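You operate a simulated robot arm through the tools that you are given. There is no shell and no other tool.

Carry out the task below with a simulated two-armed robot. There is one attempt and no reset: what you move stays moved.

## Task
Seal the pink bag at its label's number, then switch the sealer off.
Fine: put the bag back where it lay.

It is judged by the outcome, as a careful person would: the job done as asked, and still so three seconds after it is handed in. It fails if anything else is knocked over, pushed out of place, dropped, spilled or broken. Lids that push on must go on centred and level and be pressed home; caps that screw on are set level and turned clockwise until they are tight.

## Robot
Two 7-joint arms with two-finger parallel grippers on one trunk that stands fixed in place. Base frame: the origin is at the foot of the trunk, x ahead of it, y to its left, z up. Lengths are in mm, angles in degrees, forces in N, time in s.
The left shoulder is at [70, 163, 1370], the right one opposite. With the tool pointing down near the work surface each hand reaches from about 260 to 840 mm from the base axis, measured 20 degrees to its own side. Payload 3.43 kg a hand.
Tool frame (each hand has its own): the origin (TCP) lies between the finger pads and is the grasp point; the fingertips stand 34 mm ahead of it; z points along the fingers, y is the line along which they close. Largest opening 128 mm; finger width 24, thickness 12; the body of the gripper, 48 by 130 mm, starts 96 mm behind the TCP.
Orientation is that of the tool frame in the base frame, as a unit quaternion [x, y, z, w]. With the fingers straight down and closing along the base's y, the tool's x points along the base's -x, its y along +y and its z along -z.

## Interface
- The arms move only by the tool step_arm. It takes "left_rows", "right_rows" or both (then of equal length, played together; a hand with none holds still); each is a list of rows, each an object of numbers (a shift or turn left out is 0, a gripper value left out holds the last): "tx", "ty", "tz": the shift along the tool's x, y, z in units of 300 mm (1.0 is 300 mm); "ax", "ay", "az": the turn, a rotation vector about the tool's x, y, z in units of 45 degrees (1.0 is 45 degrees). In form: [{"tx": .., "ty": .., "tz": .., "ax": .., "ay": .., "az": ..}, ...]. A call has 1 to 20 rows; each row is the pose to reach, as a shift and turn from the pose commanded when the call began, along the tool's axes at that moment. "left_gripper" and "right_gripper" are, for a hand that has rows, the gripper command, from -1 (fully open) to 1 (shut), values between in proportion, set as the call begins (left out, the last holds). A call with a number of a shift or a turn outside -1 to 1 is refused whole. A row lasts 0.2 s, in which the tool goes at most 50 mm and 8.6 degrees; a call with a longer step from one row to the next is refused whole, and so is a gripper value outside its range. Where a pose cannot be reached the arm comes as near as it can. A force on the tool above 70 N (or 10 N above the force at the start of the call, whichever is more), or a blocked arm, ends the call early, and 0.2 s more pass. The fingers move at their own pace (about 153 mm/s each) and stop on an object; they squeeze with about 30 N. The grip force told is the motor's: it shows also when the fingers shut on nothing. Time passes only in rows, and 0.2 s behind the last, so rows that repeat a pose let the fingers close. It gives the time, the measured TCP pose, the force on the tool (base axes), the opening and the grip force at its end, in the units of the frame above (readings bear some noise), with the torque about the TCP (base axes, N m) and any sound that the robot's microphone picked up.
- Cameras (640 x 400 px; columns grow to the right, rows downward): "scene" is now at [118.8, -39.3, 1580.7]; the picture's right is [-0.50, -0.87, 0.00], its down [-0.62, 0.36, -0.70] and it looks along [0.61, -0.35, -0.72] (base axes); focal length 318 px, centre (320, 200). "left" rides on the left gripper at [76, 11, -160] in its tool frame; the picture's right is [-0.15, 0.99, 0.00], its down [-0.88, -0.13, -0.46] and it looks along [-0.45, -0.07, 0.89] (tool axes); focal length 234 px, centre (320, 200). "right" rides on the right gripper at [76, -11, -160] in its tool frame; the picture's right is [0.15, 0.99, 0.00], its down [-0.88, 0.13, -0.46] and it looks along [-0.45, 0.07, 0.89] (tool axes); focal length 234 px, centre (320, 200). There is no depth. A picture from a camera that has moved, and an enlarged one, comes with that camera's place and axes in the base frame and with its lens.
- get_image(camera): a new picture of that camera. The clock stands still meanwhile.
- slide_trunk(by): slides the trunk up (or, below 0, down) by that many mm; the arms and the scene camera ride with it, the base frame stays. It gives what a move gives, with no picture.
- head_to(pan, tilt): turns the head with the scene camera to pan (to the left, within 86 degrees either way) and tilt (down, from -29 to 69), counted from straight ahead of the robot. It gives what a move gives.
- enlarge(camera, box): a new picture of the part [left, top, right, bottom] of that camera's present view, enlarged. The clock stands still meanwhile.
- job_done(): hands the job in; it is judged then, once.

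Places have to be worked out from the pictures, the camera data and where the tool is seen. Open the grippers and draw the arms clear of the work before you hand the job in, unless the task says otherwise.

The tools are called after ">>>" as name(argument=value, ...) on one line, values as JSON. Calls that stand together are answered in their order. step_arm: Moves the arms, as the interface text tells. Its arguments: {"type":"object","properties":{"left_rows":{"type":"array"},"left_gripper":{"type":"number"},"right_rows":{"type":"array"},"right_gripper":{"type":"number"}},"required":[]} The other tools are called the same way: slide_trunk (by) slides the trunk up or down; head_to (pan, tilt) turns the head that bears the scene camera; get_image (camera) takes a picture; enlarge (camera, box) takes an enlarged picture of a part of a camera's view; job_done () hands the job in.

At the start:

```text
clock: 0.0
left_tool_pos: [521.5, -7.6, 1217.8]
left_tool_rot: [-0.001, 1.0, 0.0, 0.0]
left_force: [0.0, 0.0, 0.3]
left_torque: [-0.02, 0.02, 0.0]
left_opening: 128.1
left_grip_force: 0.1
right_tool_pos: [356.8, -379.7, 1247.5]
right_tool_rot: [0.001, 1.0, 0.0, 0.001]
right_force: [-0.4, 0.2, 1.4]
right_torque: [0.0, 0.02, 0.01]
right_opening: 127.8
right_grip_force: 0.0
trunk travel left (down, up): [-850.0, 90.0]
head pan, tilt: [-29.8, 45.7]
```

scene: 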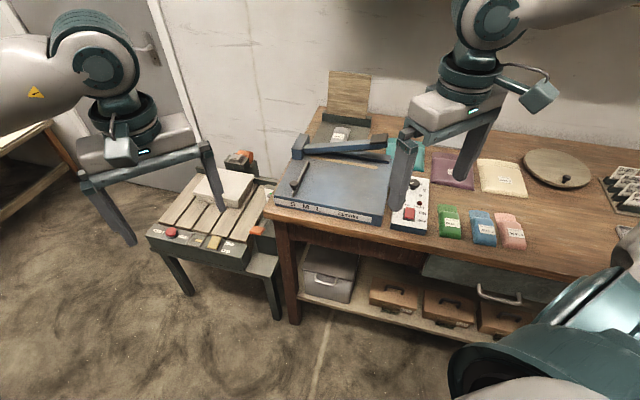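
right: 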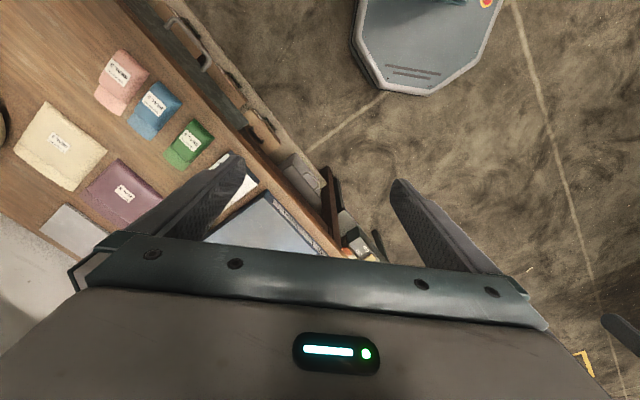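
left: 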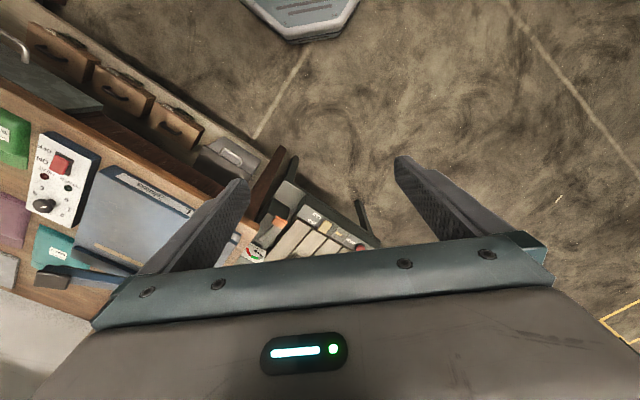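

I start by looking closely at the bench: the sealer, its control box and the bags.

>>> enlarge(camera="scene", box=[260, 60, 440, 240])

>>> enlarge(camera="scene", box=[380, 130, 540, 250])

>>> enlarge(camera="left", box=[0, 100, 200, 300])

>>> enlarge(camera="right", box=[80, 40, 220, 180])

```text
2.22 times, centred on (350, 150) of scene
camera zoom: at [118.8, -39.3, 1580.7], right [-0.5, -0.87, 0.0], down [-0.62, 0.36, -0.7], along [0.61, -0.35, -0.72], focal length 707 px, centre (253, 311)
```

zoom: 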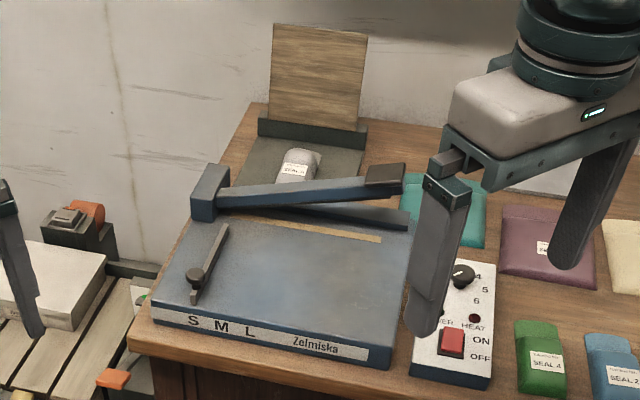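

```text
3.33 times, centred on (460, 190) of scene
camera zoom: at [118.8, -39.3, 1580.7], right [-0.5, -0.87, 0.0], down [-0.62, 0.36, -0.7], along [0.61, -0.35, -0.72], focal length 1061 px, centre (-147, 233)
```

zoom: 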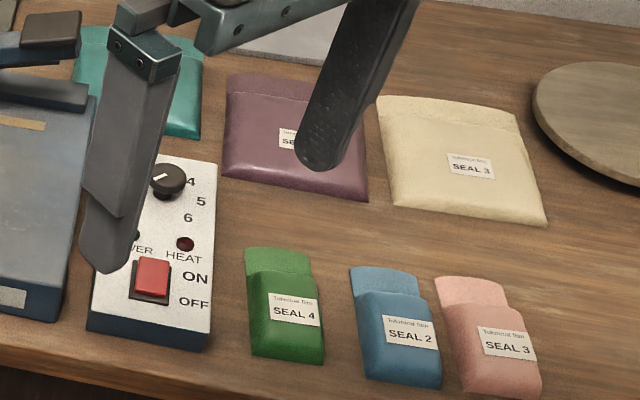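

```text
2.00 times, centred on (100, 200) of left
camera zoom: at [445.4, 3.5, 1376.7], right [0.15, 0.99, 0.0], down [0.88, -0.13, 0.46], along [0.45, -0.07, -0.89], focal length 468 px, centre (760, 200)
```

zoom: 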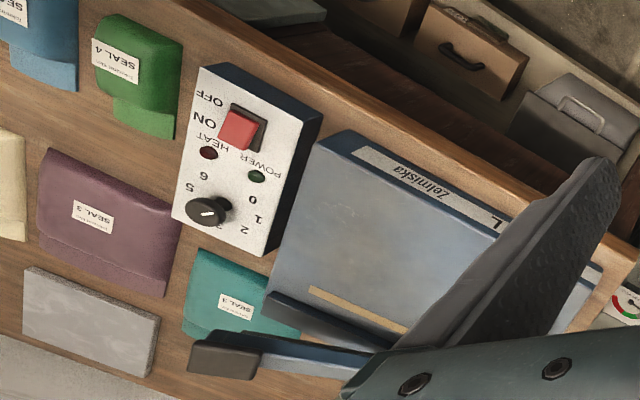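

```text
2.86 times, centred on (150, 110) of right
camera zoom: at [281.2, -391.1, 1408.3], right [-0.15, 0.99, 0.0], down [0.88, 0.13, 0.46], along [0.45, 0.07, -0.89], focal length 669 px, centre (806, 457)
```

zoom: 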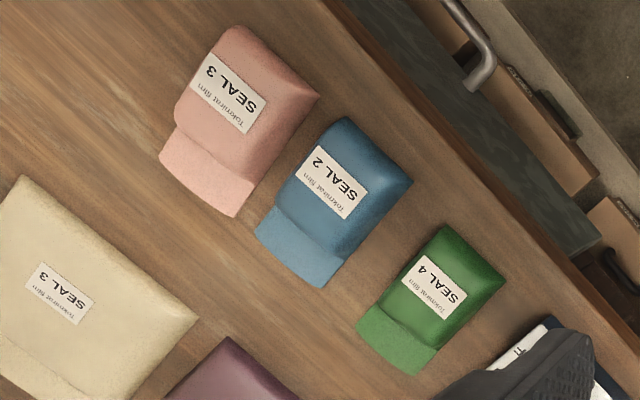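

The pink bag's label reads SEAL 3, and the bench seems to run about 47° off my x axis, with its top near z 870. The right hand hides part of the sealer, so I move it back for a better view.

>>> step_arm(right_rows=[{"tx": 0.1, "ty": -0.1}, {"tx": 0.2, "ty": -0.2}, {"tx": 0.3, "ty": -0.3}, {"tx": 0.4, "ty": -0.4}])

>>> head_to(pan=-42, tilt=42)

>>> get_image(camera="scene")

>>> get_image(camera="right")

```text
clock: 1.0
left_tool_pos: [518.3, -6.9, 1217.3]
left_tool_rot: [0.0, 1.0, 0.001, 0.001]
left_force: [-0.5, -0.3, -0.5]
left_torque: [0.01, -0.06, 0.0]
left_opening: 128.0
left_grip_force: 0.1
right_tool_pos: [235.6, -500.3, 1246.5]
right_tool_rot: [-0.001, 1.0, 0.001, 0.001]
right_force: [-0.6, -0.6, -0.3]
right_torque: [0.01, -0.03, -0.01]
right_opening: 128.1
right_grip_force: 0.0
trunk travel left (down, up): [-850.0, 90.0]
head pan, tilt: [-29.8, 45.7]
```

```text
clock: 1.7
left_tool_pos: [520.6, -7.2, 1216.3]
left_tool_rot: [0.0, 1.0, 0.0, 0.0]
left_force: [0.1, 0.2, 0.7]
left_torque: [0.01, 0.03, 0.03]
left_opening: 128.1
left_grip_force: 0.2
right_tool_pos: [236.4, -499.6, 1246.3]
right_tool_rot: [0.0, 1.0, 0.001, 0.0]
right_force: [0.5, -1.0, -0.2]
right_torque: [-0.02, 0.04, 0.0]
right_opening: 128.1
right_grip_force: 0.0
trunk travel left (down, up): [-850.0, 90.0]
head pan, tilt: [-42.0, 42.0]
```

```text
taken
camera scene: at [110.5, -55.6, 1586.1], right [-0.67, -0.74, 0.0], down [-0.5, 0.45, -0.74], along [0.55, -0.5, -0.67], focal length 318 px, centre (320, 200)
```

scene: 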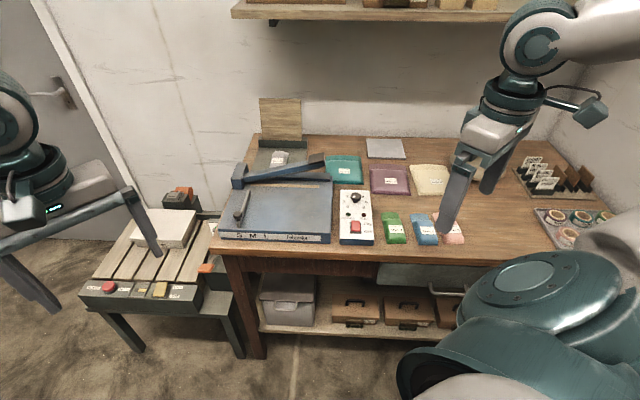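

```text
taken
camera right: at [162.2, -510.9, 1406.4], right [-0.15, 0.99, 0.0], down [0.88, 0.13, 0.46], along [0.45, 0.07, -0.89], focal length 234 px, centre (320, 200)
```

right: 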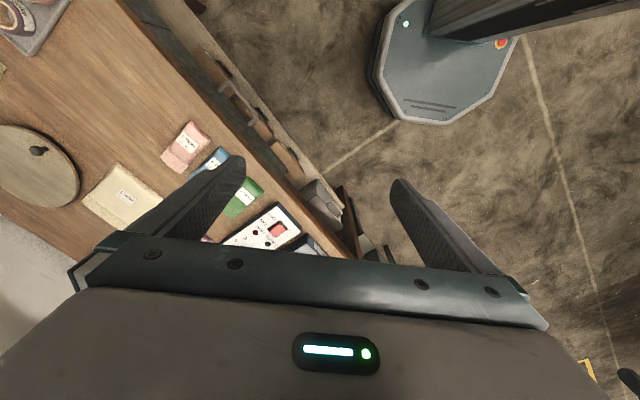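

The view is now nearly square to the bench and the sealer is clear. I enlarge the sealer and its control box.

>>> enlarge(camera="scene", box=[210, 140, 346, 250])

>>> enlarge(camera="scene", box=[325, 180, 405, 250])

>>> enlarge(camera="scene", box=[240, 90, 340, 170])

```text
3.64 times, centred on (278, 195) of scene
camera zoom: at [110.5, -55.6, 1586.1], right [-0.67, -0.74, 0.0], down [-0.5, 0.45, -0.74], along [0.55, -0.5, -0.67], focal length 1157 px, centre (473, 218)
```

zoom: 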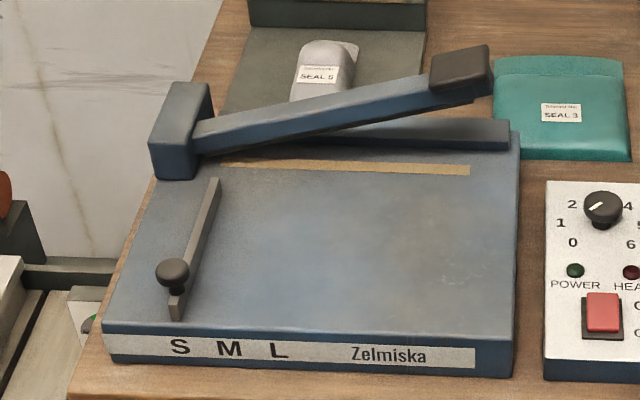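

```text
5.71 times, centred on (365, 215) of scene
camera zoom: at [110.5, -55.6, 1586.1], right [-0.67, -0.74, 0.0], down [-0.5, 0.45, -0.74], along [0.55, -0.5, -0.67], focal length 1818 px, centre (63, 114)
```

zoom: 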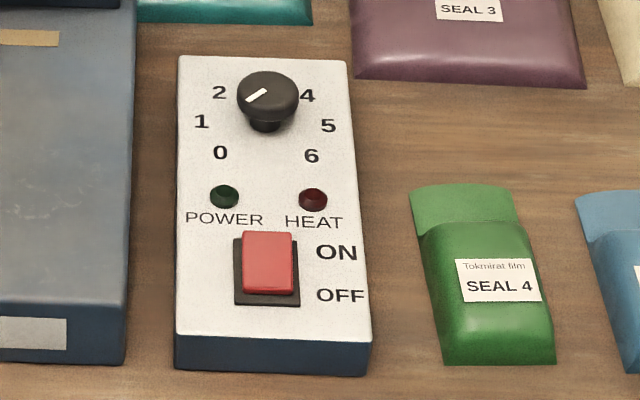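

```text
5.00 times, centred on (290, 130) of scene
camera zoom: at [110.5, -55.6, 1586.1], right [-0.67, -0.74, 0.0], down [-0.5, 0.45, -0.74], along [0.55, -0.5, -0.67], focal length 1591 px, centre (470, 550)
```

zoom: 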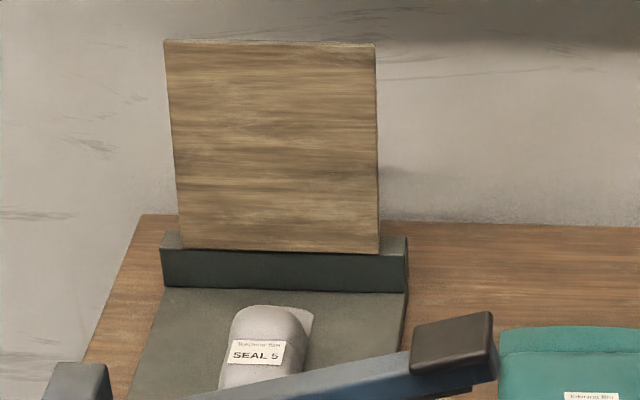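

The knob's white mark appears to point lower-left, about 0, and both lamps are dark. I yaw the right hand 45° to line up with the bench and bring it above the front of the sealer, while drawing the left hand away.

>>> step_arm(right_rows=[{"tx": -0.12, "ty": 0.036, "az": 0.14}, {"tx": -0.24, "ty": 0.072, "az": 0.28}, {"tx": -0.36, "ty": 0.108, "az": 0.42}, {"tx": -0.48, "ty": 0.144, "az": 0.56}, {"tx": -0.6, "ty": 0.18, "az": 0.7}, {"tx": -0.72, "ty": 0.216, "az": 0.85}, {"tx": -0.86, "ty": 0.253, "az": 1.0}, {"tx": -0.86, "ty": 0.253, "az": 1.0}], left_rows=[{"tx": 0.05, "ty": 0.1}, {"tx": 0.1, "ty": 0.2}, {"tx": 0.15, "ty": 0.3}, {"tx": 0.2, "ty": 0.4}, {"tx": 0.25, "ty": 0.5}, {"tx": 0.3, "ty": 0.6}, {"tx": 0.3, "ty": 0.6}, {"tx": 0.3, "ty": 0.6}])

>>> step_arm(right_rows=[{"ay": -0.15}, {"ay": -0.3}, {"ay": -0.45}, {"ay": -0.6}, {"ay": -0.75}, {"ay": -0.75}])

>>> get_image(camera="right")

>>> get_image(camera="scene")

```text
clock: 3.5
left_tool_pos: [431.8, 173.8, 1216.2]
left_tool_rot: [0.0, 1.0, 0.0, -0.001]
left_force: [0.1, 0.5, -0.1]
left_torque: [0.0, -0.02, 0.02]
left_opening: 128.0
left_grip_force: 0.1
right_tool_pos: [491.9, -424.8, 1249.4]
right_tool_rot: [0.383, 0.924, 0.001, 0.0]
right_force: [-0.8, 0.8, 0.9]
right_torque: [0.03, -0.02, 0.0]
right_opening: 127.9
right_grip_force: 0.1
trunk travel left (down, up): [-850.0, 90.0]
head pan, tilt: [-42.0, 42.0]
```

```text
clock: 4.9
left_tool_pos: [430.6, 173.0, 1216.5]
left_tool_rot: [0.0, 1.0, 0.0, 0.0]
left_force: [-0.1, -0.4, 0.3]
left_torque: [0.0, 0.0, -0.01]
left_opening: 127.9
left_grip_force: 0.1
right_tool_pos: [493.6, -424.6, 1248.5]
right_tool_rot: [0.366, 0.884, -0.111, 0.269]
right_force: [-0.3, 0.4, -0.6]
right_torque: [0.01, 0.02, -0.04]
right_opening: 127.8
right_grip_force: 0.1
trunk travel left (down, up): [-850.0, 90.0]
head pan, tilt: [-42.0, 42.0]
```

```text
taken
camera right: at [379.1, -325.0, 1339.5], right [0.61, 0.79, -0.08], down [0.43, -0.25, 0.87], along [0.66, -0.57, -0.49], focal length 234 px, centre (320, 200)
```

right: 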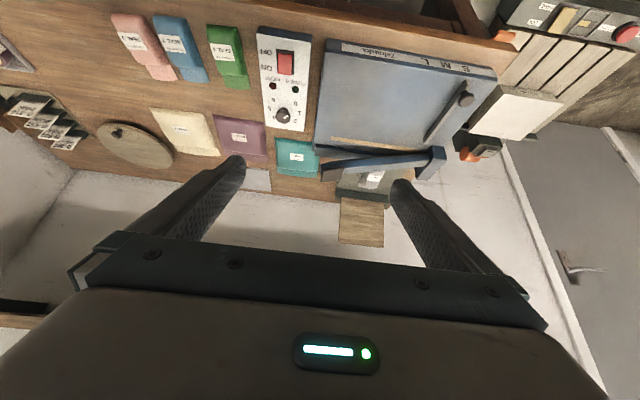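

```text
taken
camera scene: at [110.7, -55.5, 1586.1], right [-0.67, -0.74, 0.0], down [-0.5, 0.45, -0.74], along [0.55, -0.5, -0.67], focal length 318 px, centre (320, 200)
```

scene: 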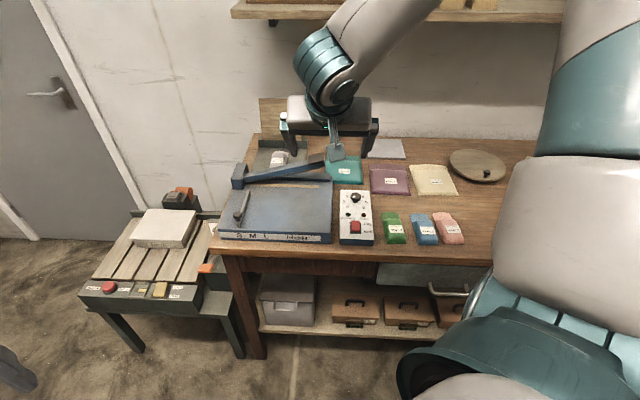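

This hand view takes in the whole bench. I enlarge the sealer and box in it, and the bag area in both views.

>>> enlarge(camera="right", box=[300, 30, 510, 190])

>>> enlarge(camera="right", box=[250, 20, 320, 140])

>>> enlarge(camera="right", box=[100, 5, 200, 90])

>>> enlarge(camera="scene", box=[370, 190, 480, 260])

```text
2.50 times, centred on (405, 110) of right
camera zoom: at [379.1, -325.0, 1339.5], right [0.61, 0.79, -0.08], down [0.43, -0.25, 0.87], along [0.66, -0.57, -0.49], focal length 585 px, centre (108, 425)
```

zoom: 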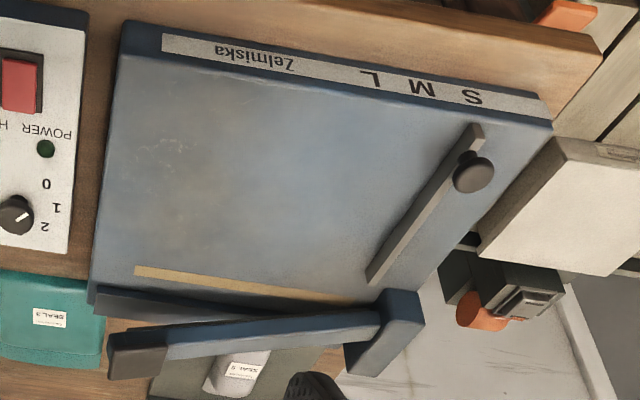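

```text
3.33 times, centred on (285, 80) of right
camera zoom: at [379.1, -325.0, 1339.5], right [0.61, 0.79, -0.08], down [0.43, -0.25, 0.87], along [0.66, -0.57, -0.49], focal length 781 px, centre (437, 600)
```

zoom: 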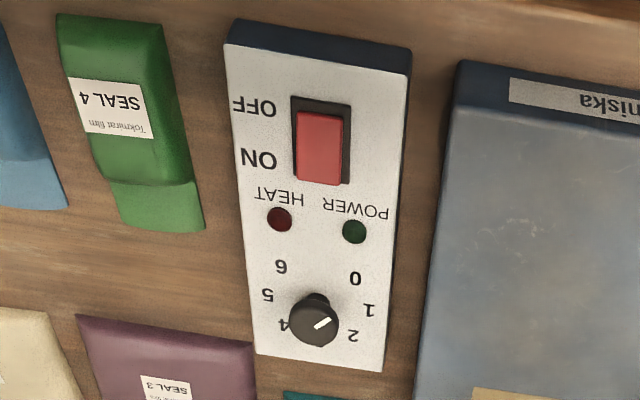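

```text
4.71 times, centred on (150, 48) of right
camera zoom: at [379.1, -325.0, 1339.5], right [0.61, 0.79, -0.08], down [0.43, -0.25, 0.87], along [0.66, -0.57, -0.49], focal length 1102 px, centre (1120, 918)
```

zoom: 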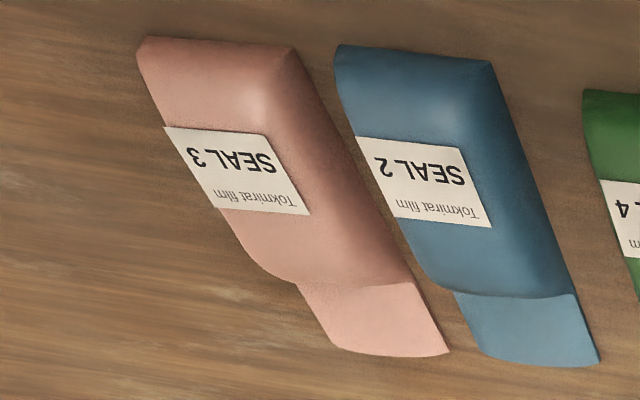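

```text
5.71 times, centred on (425, 225) of scene
camera zoom: at [110.7, -55.5, 1586.1], right [-0.67, -0.74, 0.0], down [-0.5, 0.45, -0.74], along [0.55, -0.5, -0.67], focal length 1818 px, centre (-280, 57)
```

zoom: 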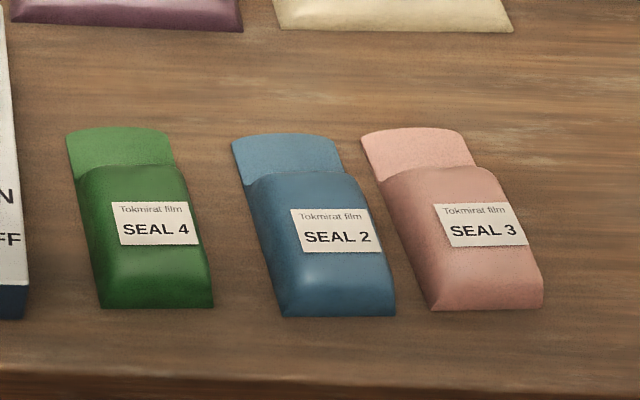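

The mark points at 0 in this view as well. For good depth I take two more hand-camera views from points far apart sideways, first 180 mm to the left.

>>> step_arm(right_rows=[{"ty": 0.15}, {"ty": 0.3}, {"ty": 0.45}, {"ty": 0.6}, {"ty": 0.6}])

>>> get_image(camera="right")

>>> enlarge(camera="right", box=[180, 30, 390, 190])

>>> step_arm(right_rows=[{"ty": -0.15}, {"ty": -0.3}, {"ty": -0.45}, {"ty": -0.6}, {"ty": -0.75}, {"ty": -0.9}, {"ty": -1.0}, {"ty": -1.0}])

>>> get_image(camera="right")

>>> enlarge(camera="right", box=[360, 10, 600, 190])

>>> enlarge(camera="right", box=[180, 0, 360, 135])

```text
clock: 6.1
left_tool_pos: [431.2, 173.5, 1216.4]
left_tool_rot: [0.0, 1.0, -0.001, 0.0]
left_force: [-0.4, 0.2, -0.7]
left_torque: [-0.05, -0.04, 0.04]
left_opening: 128.2
left_grip_force: 0.0
right_tool_pos: [623.0, -296.1, 1247.1]
right_tool_rot: [0.366, 0.884, -0.111, 0.268]
right_force: [-0.8, -0.7, -0.2]
right_torque: [-0.01, 0.0, 0.0]
right_opening: 127.7
right_grip_force: 0.0
trunk travel left (down, up): [-850.0, 90.0]
head pan, tilt: [-42.0, 42.0]
```

```text
taken
camera right: at [507.0, -196.3, 1339.0], right [0.61, 0.79, -0.08], down [0.43, -0.25, 0.87], along [0.66, -0.57, -0.49], focal length 234 px, centre (320, 200)
```

right: 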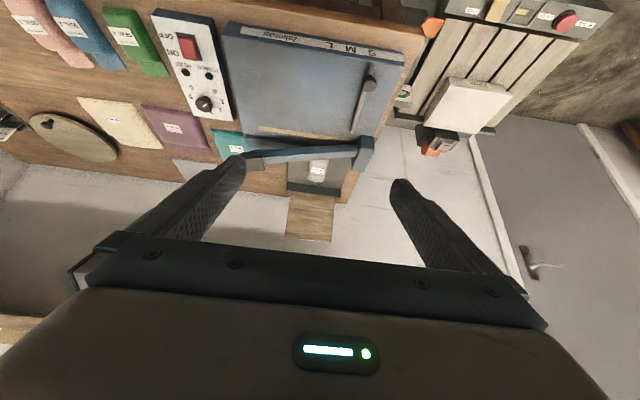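

```text
2.50 times, centred on (285, 110) of right
camera zoom: at [507.0, -196.3, 1339.0], right [0.61, 0.79, -0.08], down [0.43, -0.25, 0.87], along [0.66, -0.57, -0.49], focal length 585 px, centre (408, 425)
```

zoom: 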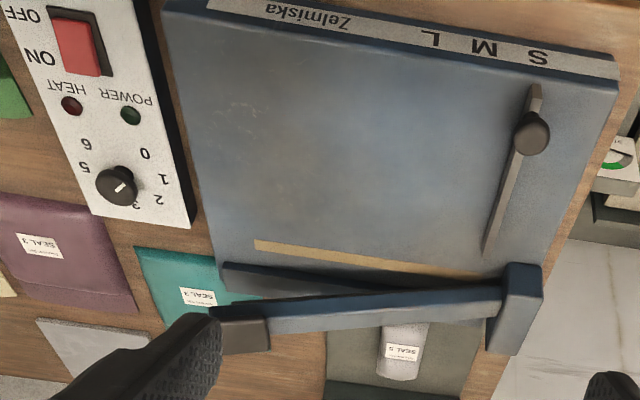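

```text
clock: 7.9
left_tool_pos: [433.3, 174.5, 1215.2]
left_tool_rot: [0.001, 1.0, 0.0, 0.0]
left_force: [0.0, 0.2, -0.4]
left_torque: [-0.01, 0.02, 0.0]
left_opening: 128.1
left_grip_force: 0.2
right_tool_pos: [410.1, -508.8, 1249.3]
right_tool_rot: [0.366, 0.884, -0.111, 0.268]
right_force: [0.2, 0.2, 0.2]
right_torque: [-0.03, 0.0, 0.01]
right_opening: 127.9
right_grip_force: 0.1
trunk travel left (down, up): [-850.0, 90.0]
head pan, tilt: [-42.0, 42.0]
```

```text
taken
camera right: at [295.3, -409.7, 1339.3], right [0.61, 0.79, -0.08], down [0.43, -0.25, 0.87], along [0.66, -0.57, -0.49], focal length 234 px, centre (320, 200)
```

right: 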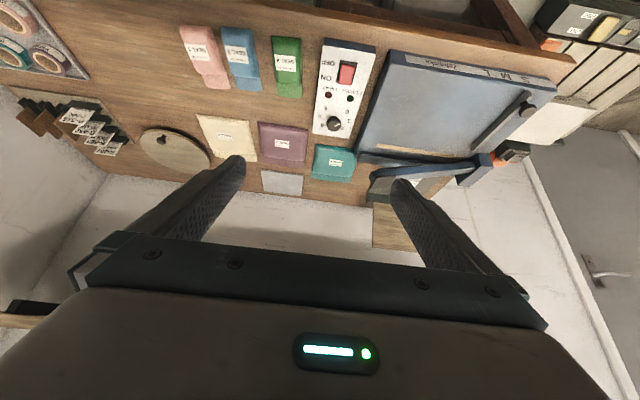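

```text
2.22 times, centred on (480, 100) of right
camera zoom: at [295.3, -409.7, 1339.3], right [0.61, 0.79, -0.08], down [0.43, -0.25, 0.87], along [0.66, -0.57, -0.49], focal length 520 px, centre (-36, 422)
```

zoom: 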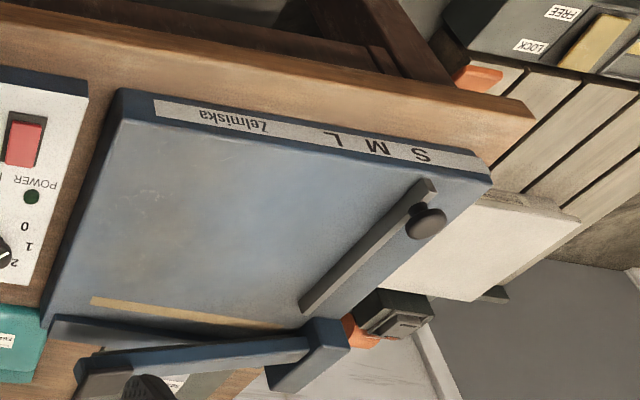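

```text
2.96 times, centred on (270, 68) of right
camera zoom: at [295.3, -409.7, 1339.3], right [0.61, 0.79, -0.08], down [0.43, -0.25, 0.87], along [0.66, -0.57, -0.49], focal length 694 px, centre (468, 593)
```

zoom: 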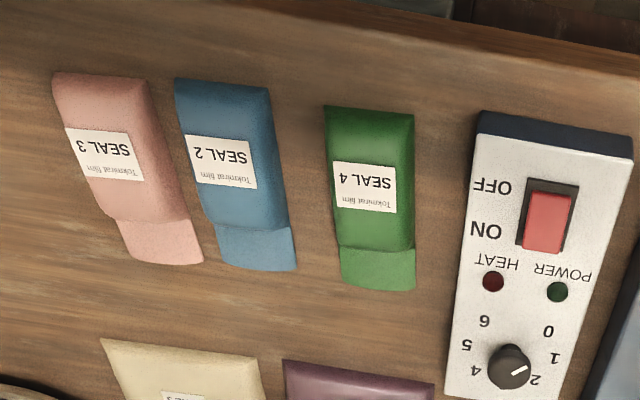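

From the wide pair I get the sealer plate top at z≈913, spanning away-distance 727–1000, and the seal strip at away≈928. I move the camera closer to resolve how the arm, bar and strip lie relative to each other.

>>> step_arm(right_rows=[{"tx": -0.031, "ty": 0.0945, "tz": 0.0935}, {"tx": -0.062, "ty": 0.189, "tz": 0.187}, {"tx": -0.093, "ty": 0.2835, "tz": 0.2805}, {"tx": -0.124, "ty": 0.378, "tz": 0.374}, {"tx": -0.155, "ty": 0.4725, "tz": 0.4675}, {"tx": -0.186, "ty": 0.567, "tz": 0.561}, {"tx": -0.186, "ty": 0.567, "tz": 0.561}])

>>> get_image(camera="right")

>>> enlarge(camera="right", box=[230, 60, 430, 200])

>>> enlarge(camera="scene", box=[225, 140, 345, 200])

```text
clock: 9.5
left_tool_pos: [431.5, 173.4, 1216.3]
left_tool_rot: [0.001, 1.0, 0.0, 0.0]
left_force: [-0.1, 0.6, 0.7]
left_torque: [0.02, -0.02, 0.02]
left_opening: 128.0
left_grip_force: 0.2
right_tool_pos: [625.7, -487.5, 1140.7]
right_tool_rot: [0.366, 0.884, -0.11, 0.269]
right_force: [0.5, -0.2, 0.0]
right_torque: [-0.02, -0.05, -0.03]
right_opening: 127.9
right_grip_force: 0.0
trunk travel left (down, up): [-850.0, 90.0]
head pan, tilt: [-42.0, 42.0]
```

```text
taken
camera right: at [510.7, -388.2, 1231.1], right [0.61, 0.79, -0.08], down [0.43, -0.25, 0.87], along [0.66, -0.57, -0.49], focal length 234 px, centre (320, 200)
```

right: 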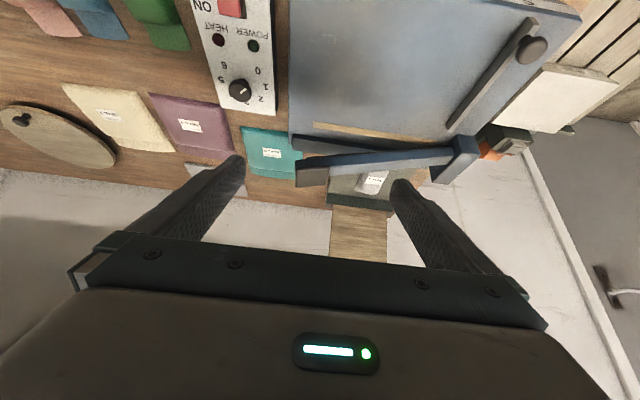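

```text
2.86 times, centred on (330, 130) of right
camera zoom: at [510.7, -388.2, 1231.1], right [0.61, 0.79, -0.08], down [0.43, -0.25, 0.87], along [0.66, -0.57, -0.49], focal length 669 px, centre (291, 400)
```

zoom: 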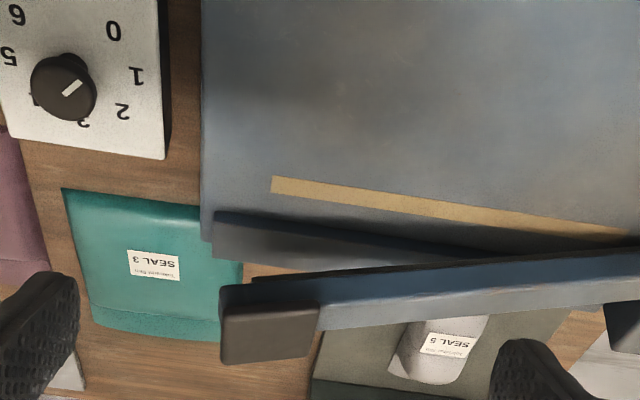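

```text
5.33 times, centred on (285, 170) of scene
camera zoom: at [109.9, -55.6, 1586.2], right [-0.67, -0.74, 0.0], down [-0.5, 0.45, -0.74], along [0.55, -0.5, -0.67], focal length 1697 px, centre (507, 360)
```

zoom: 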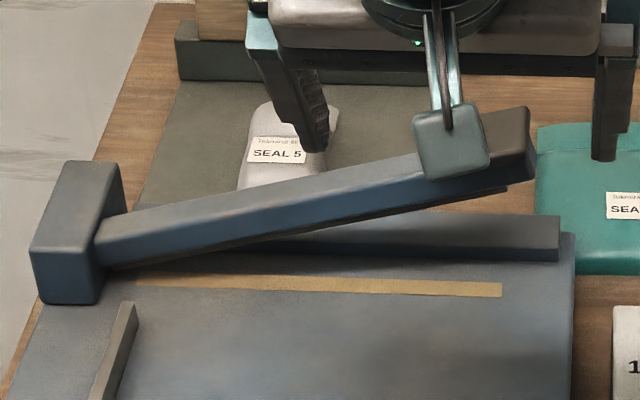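

Putting the views together:
- **Sealer:** the arm's front edge is at away≈907, above the strip at 928. The low bar behind, at 962, is a backstop.
- **Knob:** away 886, right 35, top z≈911.
- **Switch:** away 771, right 33.

I bring the right hand upright above the knob.

>>> step_arm(right_rows=[{"tx": -0.04, "ty": -0.0886, "tz": 0.0588, "ay": 0.15}, {"tx": -0.08, "ty": -0.177, "tz": 0.1176, "ay": 0.3}, {"tx": -0.12, "ty": -0.266, "tz": 0.176, "ay": 0.45}, {"tx": -0.16, "ty": -0.354, "tz": 0.235, "ay": 0.6}, {"tx": -0.2, "ty": -0.443, "tz": 0.294, "ay": 0.75}, {"tx": -0.2, "ty": -0.443, "tz": 0.294, "ay": 0.75}], right_gripper=0.0)

>>> get_image(camera="right")

>>> get_image(camera="scene")

```text
clock: 10.9
left_tool_pos: [432.4, 174.6, 1215.8]
left_tool_rot: [0.0, 1.0, 0.0, 0.0]
left_force: [0.9, -0.1, 0.6]
left_torque: [-0.05, -0.03, 0.0]
left_opening: 127.9
left_grip_force: 0.0
right_tool_pos: [604.0, -651.5, 1100.2]
right_tool_rot: [0.383, 0.924, 0.001, -0.001]
right_force: [0.2, 0.9, 0.6]
right_torque: [-0.02, 0.0, -0.03]
right_opening: 64.0
right_grip_force: 0.0
trunk travel left (down, up): [-850.0, 90.0]
head pan, tilt: [-42.0, 42.0]
```

```text
taken
camera right: at [543.2, -605.3, 1259.8], right [0.6, 0.8, 0.0], down [0.71, -0.53, 0.45], along [0.37, -0.27, -0.89], focal length 234 px, centre (320, 200)
```

right: 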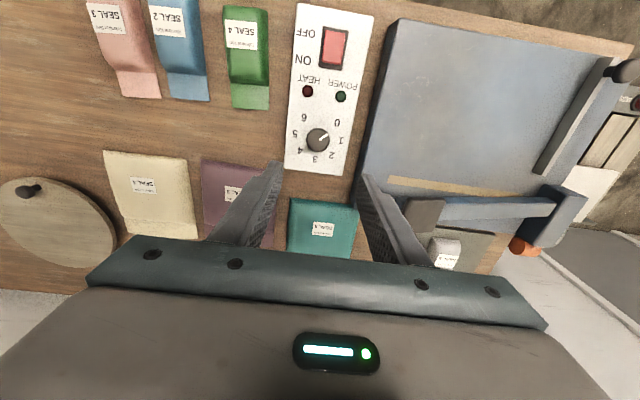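

```text
taken
camera scene: at [110.5, -54.1, 1586.2], right [-0.67, -0.74, 0.0], down [-0.5, 0.45, -0.74], along [0.55, -0.5, -0.67], focal length 318 px, centre (320, 200)
```

scene: 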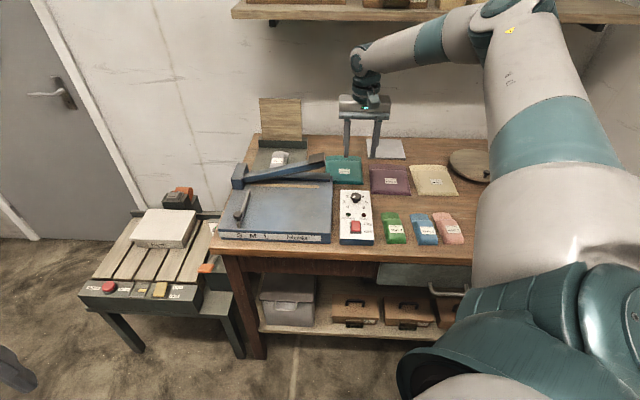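

The hand stands upright over the knob. This overhead view is good for refining positions, so I enlarge it.

>>> enlarge(camera="right", box=[270, 0, 390, 180])

>>> enlarge(camera="right", box=[80, 0, 280, 120])

>>> enlarge(camera="right", box=[360, 100, 600, 280])

```text
2.22 times, centred on (330, 90) of right
camera zoom: at [543.2, -605.3, 1259.8], right [0.6, 0.8, 0.0], down [0.71, -0.53, 0.45], along [0.37, -0.27, -0.89], focal length 520 px, centre (298, 444)
```

zoom: 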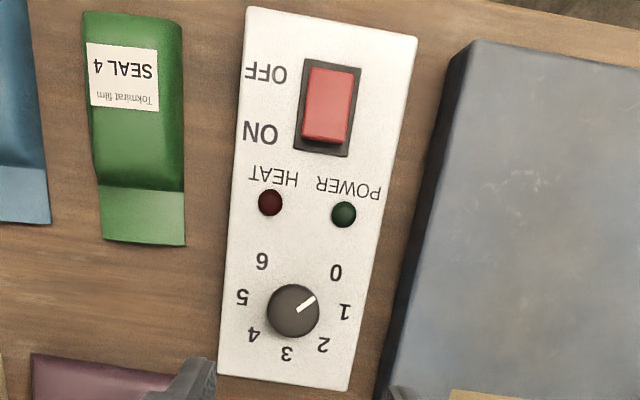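

```text
3.20 times, centred on (180, 60) of right
camera zoom: at [543.2, -605.3, 1259.8], right [0.6, 0.8, 0.0], down [0.71, -0.53, 0.45], along [0.37, -0.27, -0.89], focal length 749 px, centre (768, 648)
```

zoom: 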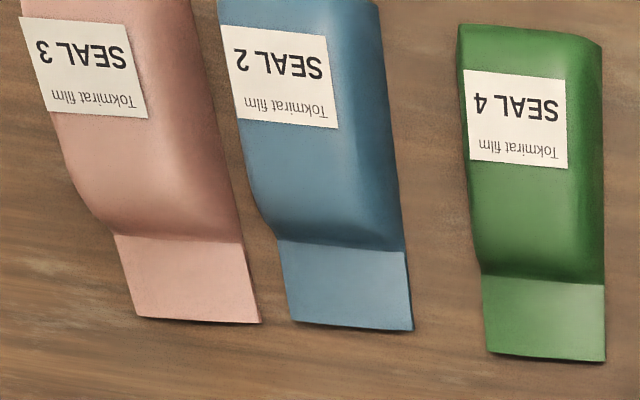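

```text
2.22 times, centred on (480, 190) of right
camera zoom: at [543.2, -605.3, 1259.8], right [0.6, 0.8, 0.0], down [0.71, -0.53, 0.45], along [0.37, -0.27, -0.89], focal length 520 px, centre (-36, 222)
```

zoom: 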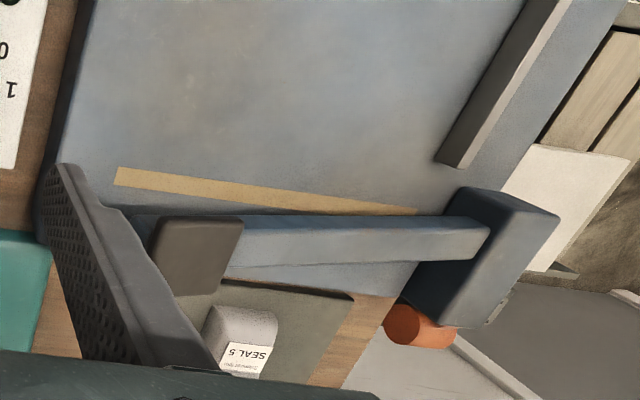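

The pointer is at 0 and the 3 lies straight away from me, so the knob needs 135° clockwise. I pre-turn the hand 67.5° the other way above the knob first.

>>> step_arm(right_rows=[{"az": -0.16}, {"az": -0.32}, {"az": -0.48}, {"az": -0.64}, {"az": -0.8}, {"az": -0.95}, {"az": -0.95}])

>>> step_arm(right_rows=[{"az": -0.15, "tz": 0.1}, {"az": -0.3, "tz": 0.2}, {"az": -0.45, "tz": 0.3}, {"az": -0.55, "tz": 0.4}, {"az": -0.55, "tz": 0.4}])

>>> get_image(camera="right")

>>> get_image(camera="scene")

```text
clock: 12.5
left_tool_pos: [431.9, 173.2, 1216.2]
left_tool_rot: [0.0, 1.0, 0.0, 0.0]
left_force: [0.3, 1.1, 0.6]
left_torque: [0.0, 0.02, -0.01]
left_opening: 128.1
left_grip_force: 0.1
right_tool_pos: [604.4, -650.1, 1097.6]
right_tool_rot: [0.019, 1.0, 0.0, 0.0]
right_force: [-0.7, -0.3, 0.7]
right_torque: [-0.04, -0.01, 0.01]
right_opening: 63.9
right_grip_force: 0.1
trunk travel left (down, up): [-850.0, 90.0]
head pan, tilt: [-42.0, 42.0]
```

```text
clock: 13.7
left_tool_pos: [431.0, 171.7, 1216.4]
left_tool_rot: [0.0, 1.0, -0.001, 0.0]
left_force: [-0.7, -0.2, 0.0]
left_torque: [0.02, -0.01, -0.03]
left_opening: 127.9
left_grip_force: 0.1
right_tool_pos: [588.1, -645.5, 996.7]
right_tool_rot: [-0.194, 0.981, 0.0, 0.0]
right_force: [0.6, -0.3, 0.8]
right_torque: [0.02, 0.01, 0.01]
right_opening: 64.1
right_grip_force: 0.0
right hand out of reach, approached as far as the arm can: row 3, 4, 5
trunk travel left (down, up): [-850.0, 90.0]
head pan, tilt: [-42.0, 42.0]
```

```text
taken
camera right: at [522.7, -684.3, 1155.6], right [-0.51, 0.86, 0.0], down [0.76, 0.46, 0.46], along [0.39, 0.23, -0.89], focal length 234 px, centre (320, 200)
```

right: 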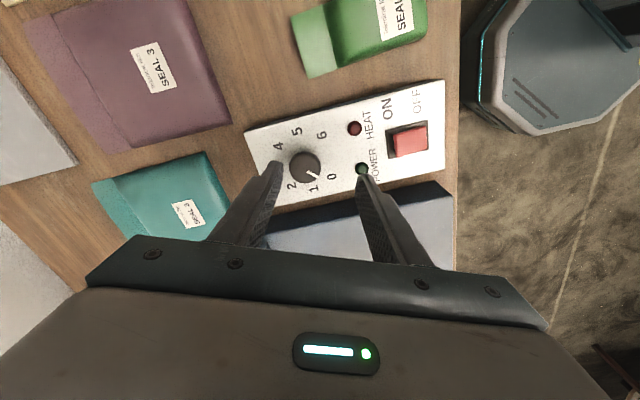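

```text
taken
camera scene: at [110.2, -56.4, 1586.1], right [-0.67, -0.74, 0.0], down [-0.5, 0.45, -0.74], along [0.55, -0.5, -0.67], focal length 318 px, centre (320, 200)
```

scene: 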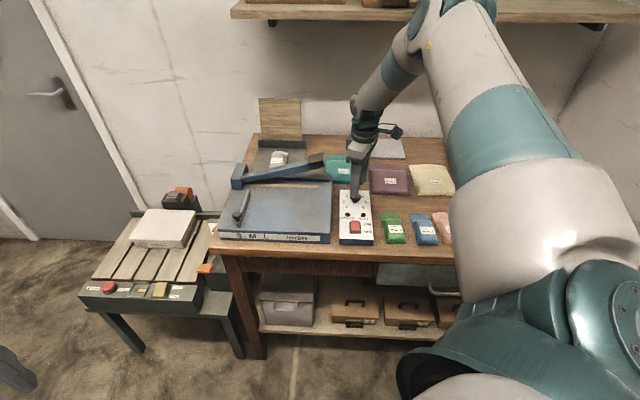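

The arm is fully stretched here, so I lift and draw back the right hand, then lower the trunk 200 mm to gain reach.

>>> step_arm(right_rows=[{"tz": -0.14}, {"tz": -0.28}, {"tz": -0.42, "tx": 0.05, "ty": 0.09}, {"tz": -0.56, "tx": 0.1, "ty": 0.18}, {"tz": -0.7, "tx": 0.15, "ty": 0.27}, {"tz": -0.8, "tx": 0.2, "ty": 0.37}, {"tz": -0.8, "tx": 0.2, "ty": 0.37}])

>>> slide_trunk(by=-200)

>>> get_image(camera="scene")

```text
refused: row 3 steps farther than a row can; nothing moved
```

```text
clock: 14.8
left_tool_pos: [429.6, 175.1, 1135.5]
left_tool_rot: [0.001, 1.0, 0.0, 0.001]
left_force: [-0.1, -0.8, 0.0]
left_torque: [0.04, 0.01, 0.01]
left_opening: 127.8
left_grip_force: 0.1
right_tool_pos: [589.1, -644.3, 924.1]
right_tool_rot: [-0.195, 0.981, -0.001, 0.001]
right_force: [-10.8, 1.0, 25.5]
right_torque: [0.76, 1.01, 0.2]
right_opening: 66.2
right_grip_force: 2.6
trunk travel left (down, up): [-769.0, 171.0]
head pan, tilt: [-42.0, 42.0]
stopped: the force on the tool passed its limit at 94 N (the readings are from after the stop); the commanded pose is now the measured one
```

```text
taken
camera scene: at [107.9, -53.5, 1505.5], right [-0.67, -0.74, 0.0], down [-0.5, 0.45, -0.74], along [0.55, -0.5, -0.67], focal length 318 px, centre (320, 200)
```

scene: 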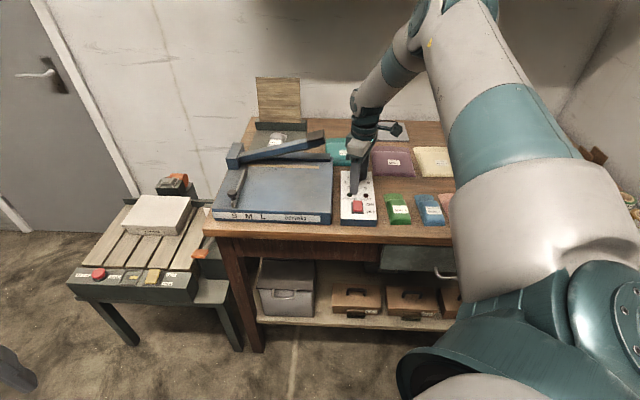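

My lift was refused and the trunk then lowered the fingertips onto the box top, at about z 890. I lift straight up now and check whether the box has moved.

>>> step_arm(right_rows=[{"tz": -0.05}, {"tz": -0.15}, {"tz": -0.3}, {"tz": -0.3}])

>>> get_image(camera="right")

>>> get_image(camera="scene")

>>> enlarge(camera="scene", box=[325, 160, 405, 230])

```text
clock: 15.8
left_tool_pos: [433.3, 173.4, 1134.9]
left_tool_rot: [0.0, 1.0, 0.0, -0.001]
left_force: [0.3, 0.1, 0.3]
left_torque: [0.01, 0.03, 0.0]
left_opening: 128.1
left_grip_force: 0.1
right_tool_pos: [591.9, -642.8, 1010.8]
right_tool_rot: [-0.195, 0.981, -0.001, 0.001]
right_force: [0.0, 0.3, -0.5]
right_torque: [0.03, -0.01, -0.01]
right_opening: 64.2
right_grip_force: 0.0
trunk travel left (down, up): [-769.0, 171.0]
head pan, tilt: [-42.0, 42.0]
```

```text
taken
camera right: at [526.7, -682.4, 1171.2], right [-0.52, 0.86, 0.0], down [0.76, 0.46, 0.46], along [0.39, 0.23, -0.89], focal length 234 px, centre (320, 200)
```

right: 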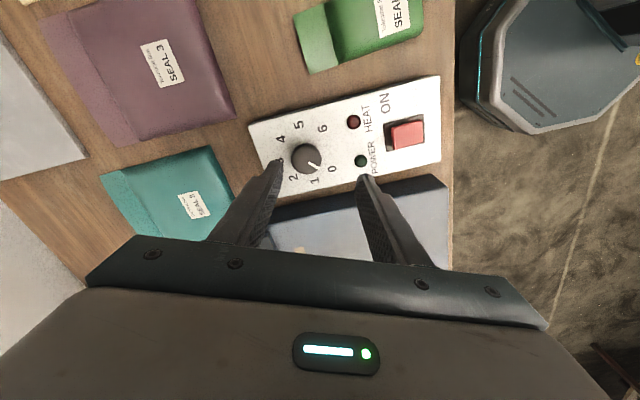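

```text
taken
camera scene: at [111.9, -55.1, 1505.5], right [-0.67, -0.74, 0.0], down [-0.5, 0.45, -0.74], along [0.55, -0.5, -0.67], focal length 318 px, centre (320, 200)
```

scene: 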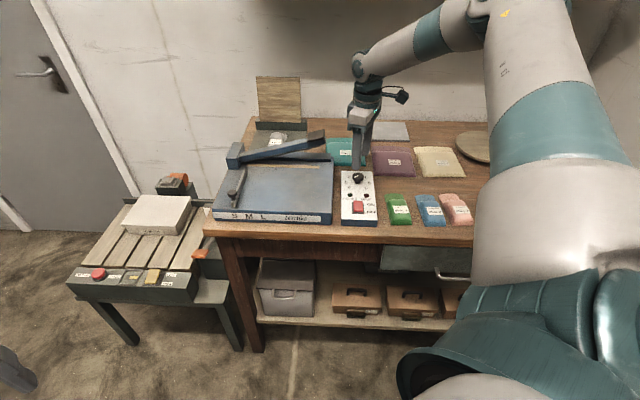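

```text
5.71 times, centred on (365, 195) of scene
camera zoom: at [111.9, -55.1, 1505.5], right [-0.67, -0.74, 0.0], down [-0.5, 0.45, -0.74], along [0.55, -0.5, -0.67], focal length 1818 px, centre (63, 229)
```

zoom: 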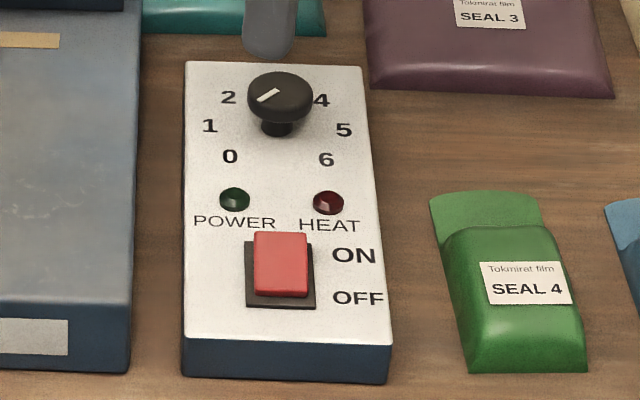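

The box is intact and hasn't visibly moved, and the knob still reads 0. I raise the hand well clear before moving the trunk again.

>>> step_arm(right_rows=[{"tz": -0.13}, {"tz": -0.26}, {"tz": -0.39}, {"tz": -0.5}, {"tz": -0.5}])

```text
clock: 17.0
left_tool_pos: [432.6, 174.0, 1135.0]
left_tool_rot: [0.001, 1.0, 0.001, 0.0]
left_force: [0.5, -0.3, -0.9]
left_torque: [0.0, -0.02, 0.0]
left_opening: 128.1
left_grip_force: 0.0
right_tool_pos: [592.4, -643.9, 1161.0]
right_tool_rot: [-0.196, 0.981, 0.0, 0.001]
right_force: [0.8, -0.3, 0.2]
right_torque: [0.03, 0.02, -0.01]
right_opening: 64.1
right_grip_force: 0.1
trunk travel left (down, up): [-769.0, 171.0]
head pan, tilt: [-42.0, 42.0]
```

The hand is at z 1161, so lowering the trunk 120 mm leaves the fingertips above z 1000, clear of everything nearby.

>>> slide_trunk(by=-120)

>>> get_image(camera="scene")

```text
clock: 18.5
left_tool_pos: [432.1, 173.9, 1015.8]
left_tool_rot: [0.0, 1.0, 0.0, 0.0]
left_force: [0.3, 0.2, -0.7]
left_torque: [0.04, 0.0, 0.0]
left_opening: 127.9
left_grip_force: 0.1
right_tool_pos: [591.8, -642.9, 1041.8]
right_tool_rot: [-0.196, 0.981, 0.0, 0.002]
right_force: [0.3, -0.5, 0.3]
right_torque: [-0.02, 0.01, 0.01]
right_opening: 64.0
right_grip_force: 0.1
trunk travel left (down, up): [-649.0, 291.0]
head pan, tilt: [-42.0, 42.0]
```

```text
taken
camera scene: at [110.6, -55.0, 1385.7], right [-0.67, -0.74, 0.0], down [-0.5, 0.45, -0.74], along [0.55, -0.5, -0.67], focal length 318 px, centre (320, 200)
```

scene: 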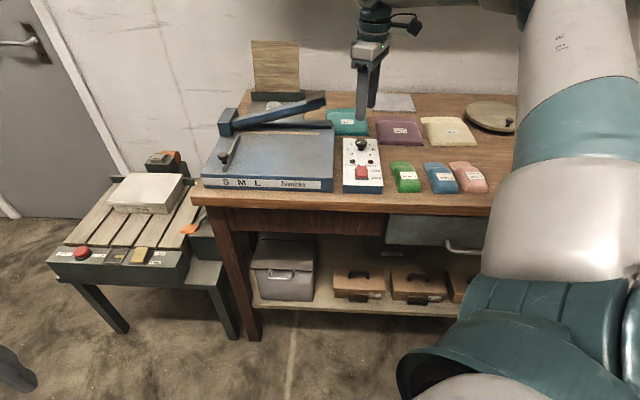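

The trunk is lowered and all is clear. I align over the knob and come down to just above it to check the centring.

>>> step_arm(right_rows=[{"tx": -0.023, "ty": -0.0443}, {"tx": -0.023, "ty": -0.0443, "tz": 0.13}, {"tx": -0.023, "ty": -0.0443, "tz": 0.26}, {"tx": -0.023, "ty": -0.0443, "tz": 0.26}])

>>> get_image(camera="right")

>>> enlarge(camera="scene", box=[310, 80, 420, 200])

```text
clock: 19.5
left_tool_pos: [431.4, 175.1, 1015.8]
left_tool_rot: [0.0, 1.0, 0.0, 0.0]
left_force: [-0.6, 0.2, -0.8]
left_torque: [-0.03, -0.02, 0.03]
left_opening: 128.1
left_grip_force: 0.0
right_tool_pos: [603.9, -652.2, 963.3]
right_tool_rot: [-0.196, 0.981, 0.0, 0.002]
right_force: [0.0, 0.0, 0.3]
right_torque: [-0.03, -0.06, -0.02]
right_opening: 64.3
right_grip_force: 0.1
trunk travel left (down, up): [-649.0, 291.0]
head pan, tilt: [-42.0, 42.0]
```

```text
taken
camera right: at [537.5, -691.0, 1123.2], right [-0.52, 0.86, 0.0], down [0.76, 0.46, 0.46], along [0.39, 0.23, -0.89], focal length 234 px, centre (320, 200)
```

right: 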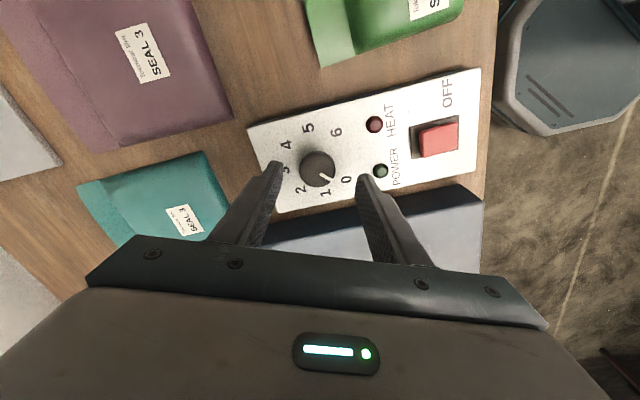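

```text
3.33 times, centred on (365, 140) of scene
camera zoom: at [110.5, -54.5, 1385.7], right [-0.67, -0.74, 0.0], down [-0.5, 0.45, -0.74], along [0.55, -0.5, -0.67], focal length 1061 px, centre (170, 400)
```

zoom: 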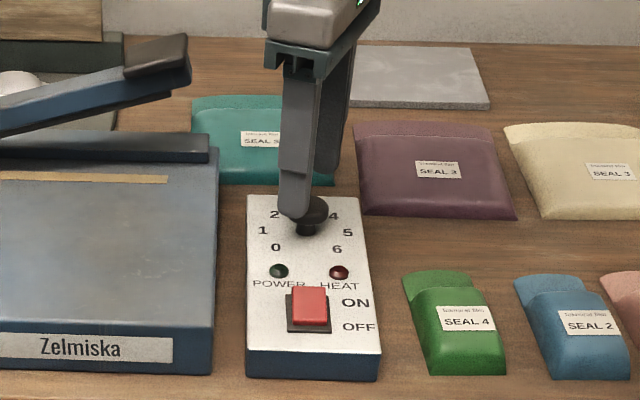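

The hand axis lands within about 2 mm of the knob's centre. I correct that, come down so the tips stand about 4 mm above the panel, and close.

>>> step_arm(right_rows=[{"ty": -0.007, "tz": 0.04}, {"ty": -0.007, "tz": 0.08}, {"ty": -0.007, "tz": 0.115}, {"ty": -0.007, "tz": 0.115}])

```text
clock: 20.5
left_tool_pos: [431.4, 173.5, 1014.4]
left_tool_rot: [0.0, 1.0, 0.0, -0.001]
left_force: [-0.3, 1.1, 0.1]
left_torque: [-0.01, -0.01, -0.04]
left_opening: 128.0
left_grip_force: 0.1
right_tool_pos: [605.3, -652.8, 929.7]
right_tool_rot: [-0.196, 0.981, -0.001, 0.003]
right_force: [0.5, -0.4, 0.5]
right_torque: [0.0, -0.01, 0.02]
right_opening: 63.9
right_grip_force: 0.1
trunk travel left (down, up): [-649.0, 291.0]
head pan, tilt: [-42.0, 42.0]
```

No contact so far. I close the fingers on the knob.

>>> step_arm(right_rows=[{"tz": 0.0}, {"tz": 0.0}, {"tz": 0.0}], right_gripper=1.0)

>>> get_image(camera="right")

```text
clock: 21.3
left_tool_pos: [432.0, 174.1, 1016.4]
left_tool_rot: [0.0, 1.0, 0.001, -0.001]
left_force: [0.3, -0.2, 0.1]
left_torque: [-0.01, 0.01, 0.01]
left_opening: 127.9
left_grip_force: 0.2
right_tool_pos: [605.6, -654.5, 930.2]
right_tool_rot: [-0.196, 0.981, 0.0, 0.002]
right_force: [-0.6, 0.9, 0.6]
right_torque: [0.07, -0.18, -0.06]
right_opening: 34.2
right_grip_force: 45.6
trunk travel left (down, up): [-649.0, 291.0]
head pan, tilt: [-42.0, 42.0]
```

```text
taken
camera right: at [539.6, -693.1, 1089.0], right [-0.52, 0.86, 0.0], down [0.76, 0.46, 0.46], along [0.39, 0.23, -0.89], focal length 234 px, centre (320, 200)
```

right: 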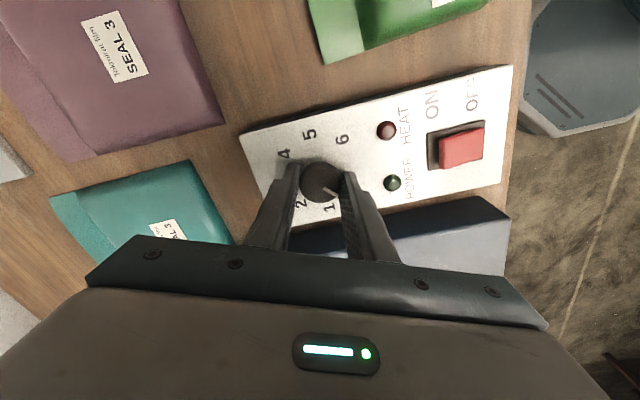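

The knob is gripped at 34 mm across. I turn it clockwise in steps, the first 45°.

>>> step_arm(right_rows=[{"az": 0.1667}, {"az": 0.3333}, {"az": 0.5}, {"az": 0.6667}, {"az": 0.8333}, {"az": 1.0}, {"az": 1.0}])

>>> get_image(camera="right")

```text
clock: 22.9
left_tool_pos: [432.1, 173.5, 1014.4]
left_tool_rot: [0.0, 1.0, 0.0, -0.001]
left_force: [-0.1, -0.5, 0.0]
left_torque: [0.02, -0.03, -0.01]
left_opening: 128.1
left_grip_force: 0.1
right_tool_pos: [605.2, -654.8, 929.9]
right_tool_rot: [0.195, 0.981, 0.0, 0.003]
right_force: [7.5, -4.6, 4.6]
right_torque: [-0.11, -0.12, 0.0]
right_opening: 34.2
right_grip_force: 45.8
trunk travel left (down, up): [-649.0, 291.0]
head pan, tilt: [-42.0, 42.0]
```

```text
taken
camera right: at [530.7, -635.9, 1088.9], right [0.24, 0.97, 0.0], down [0.86, -0.22, 0.46], along [0.45, -0.11, -0.89], focal length 234 px, centre (320, 200)
```

right: 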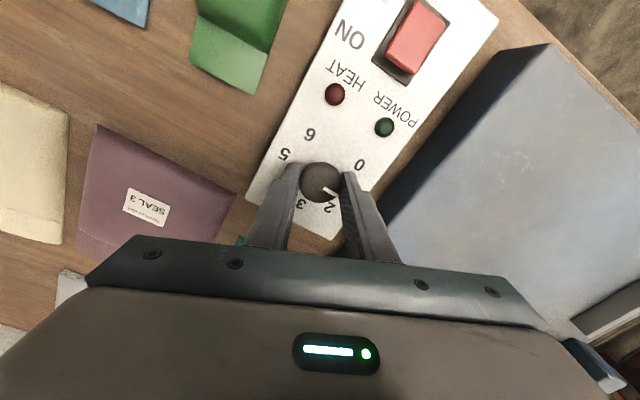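

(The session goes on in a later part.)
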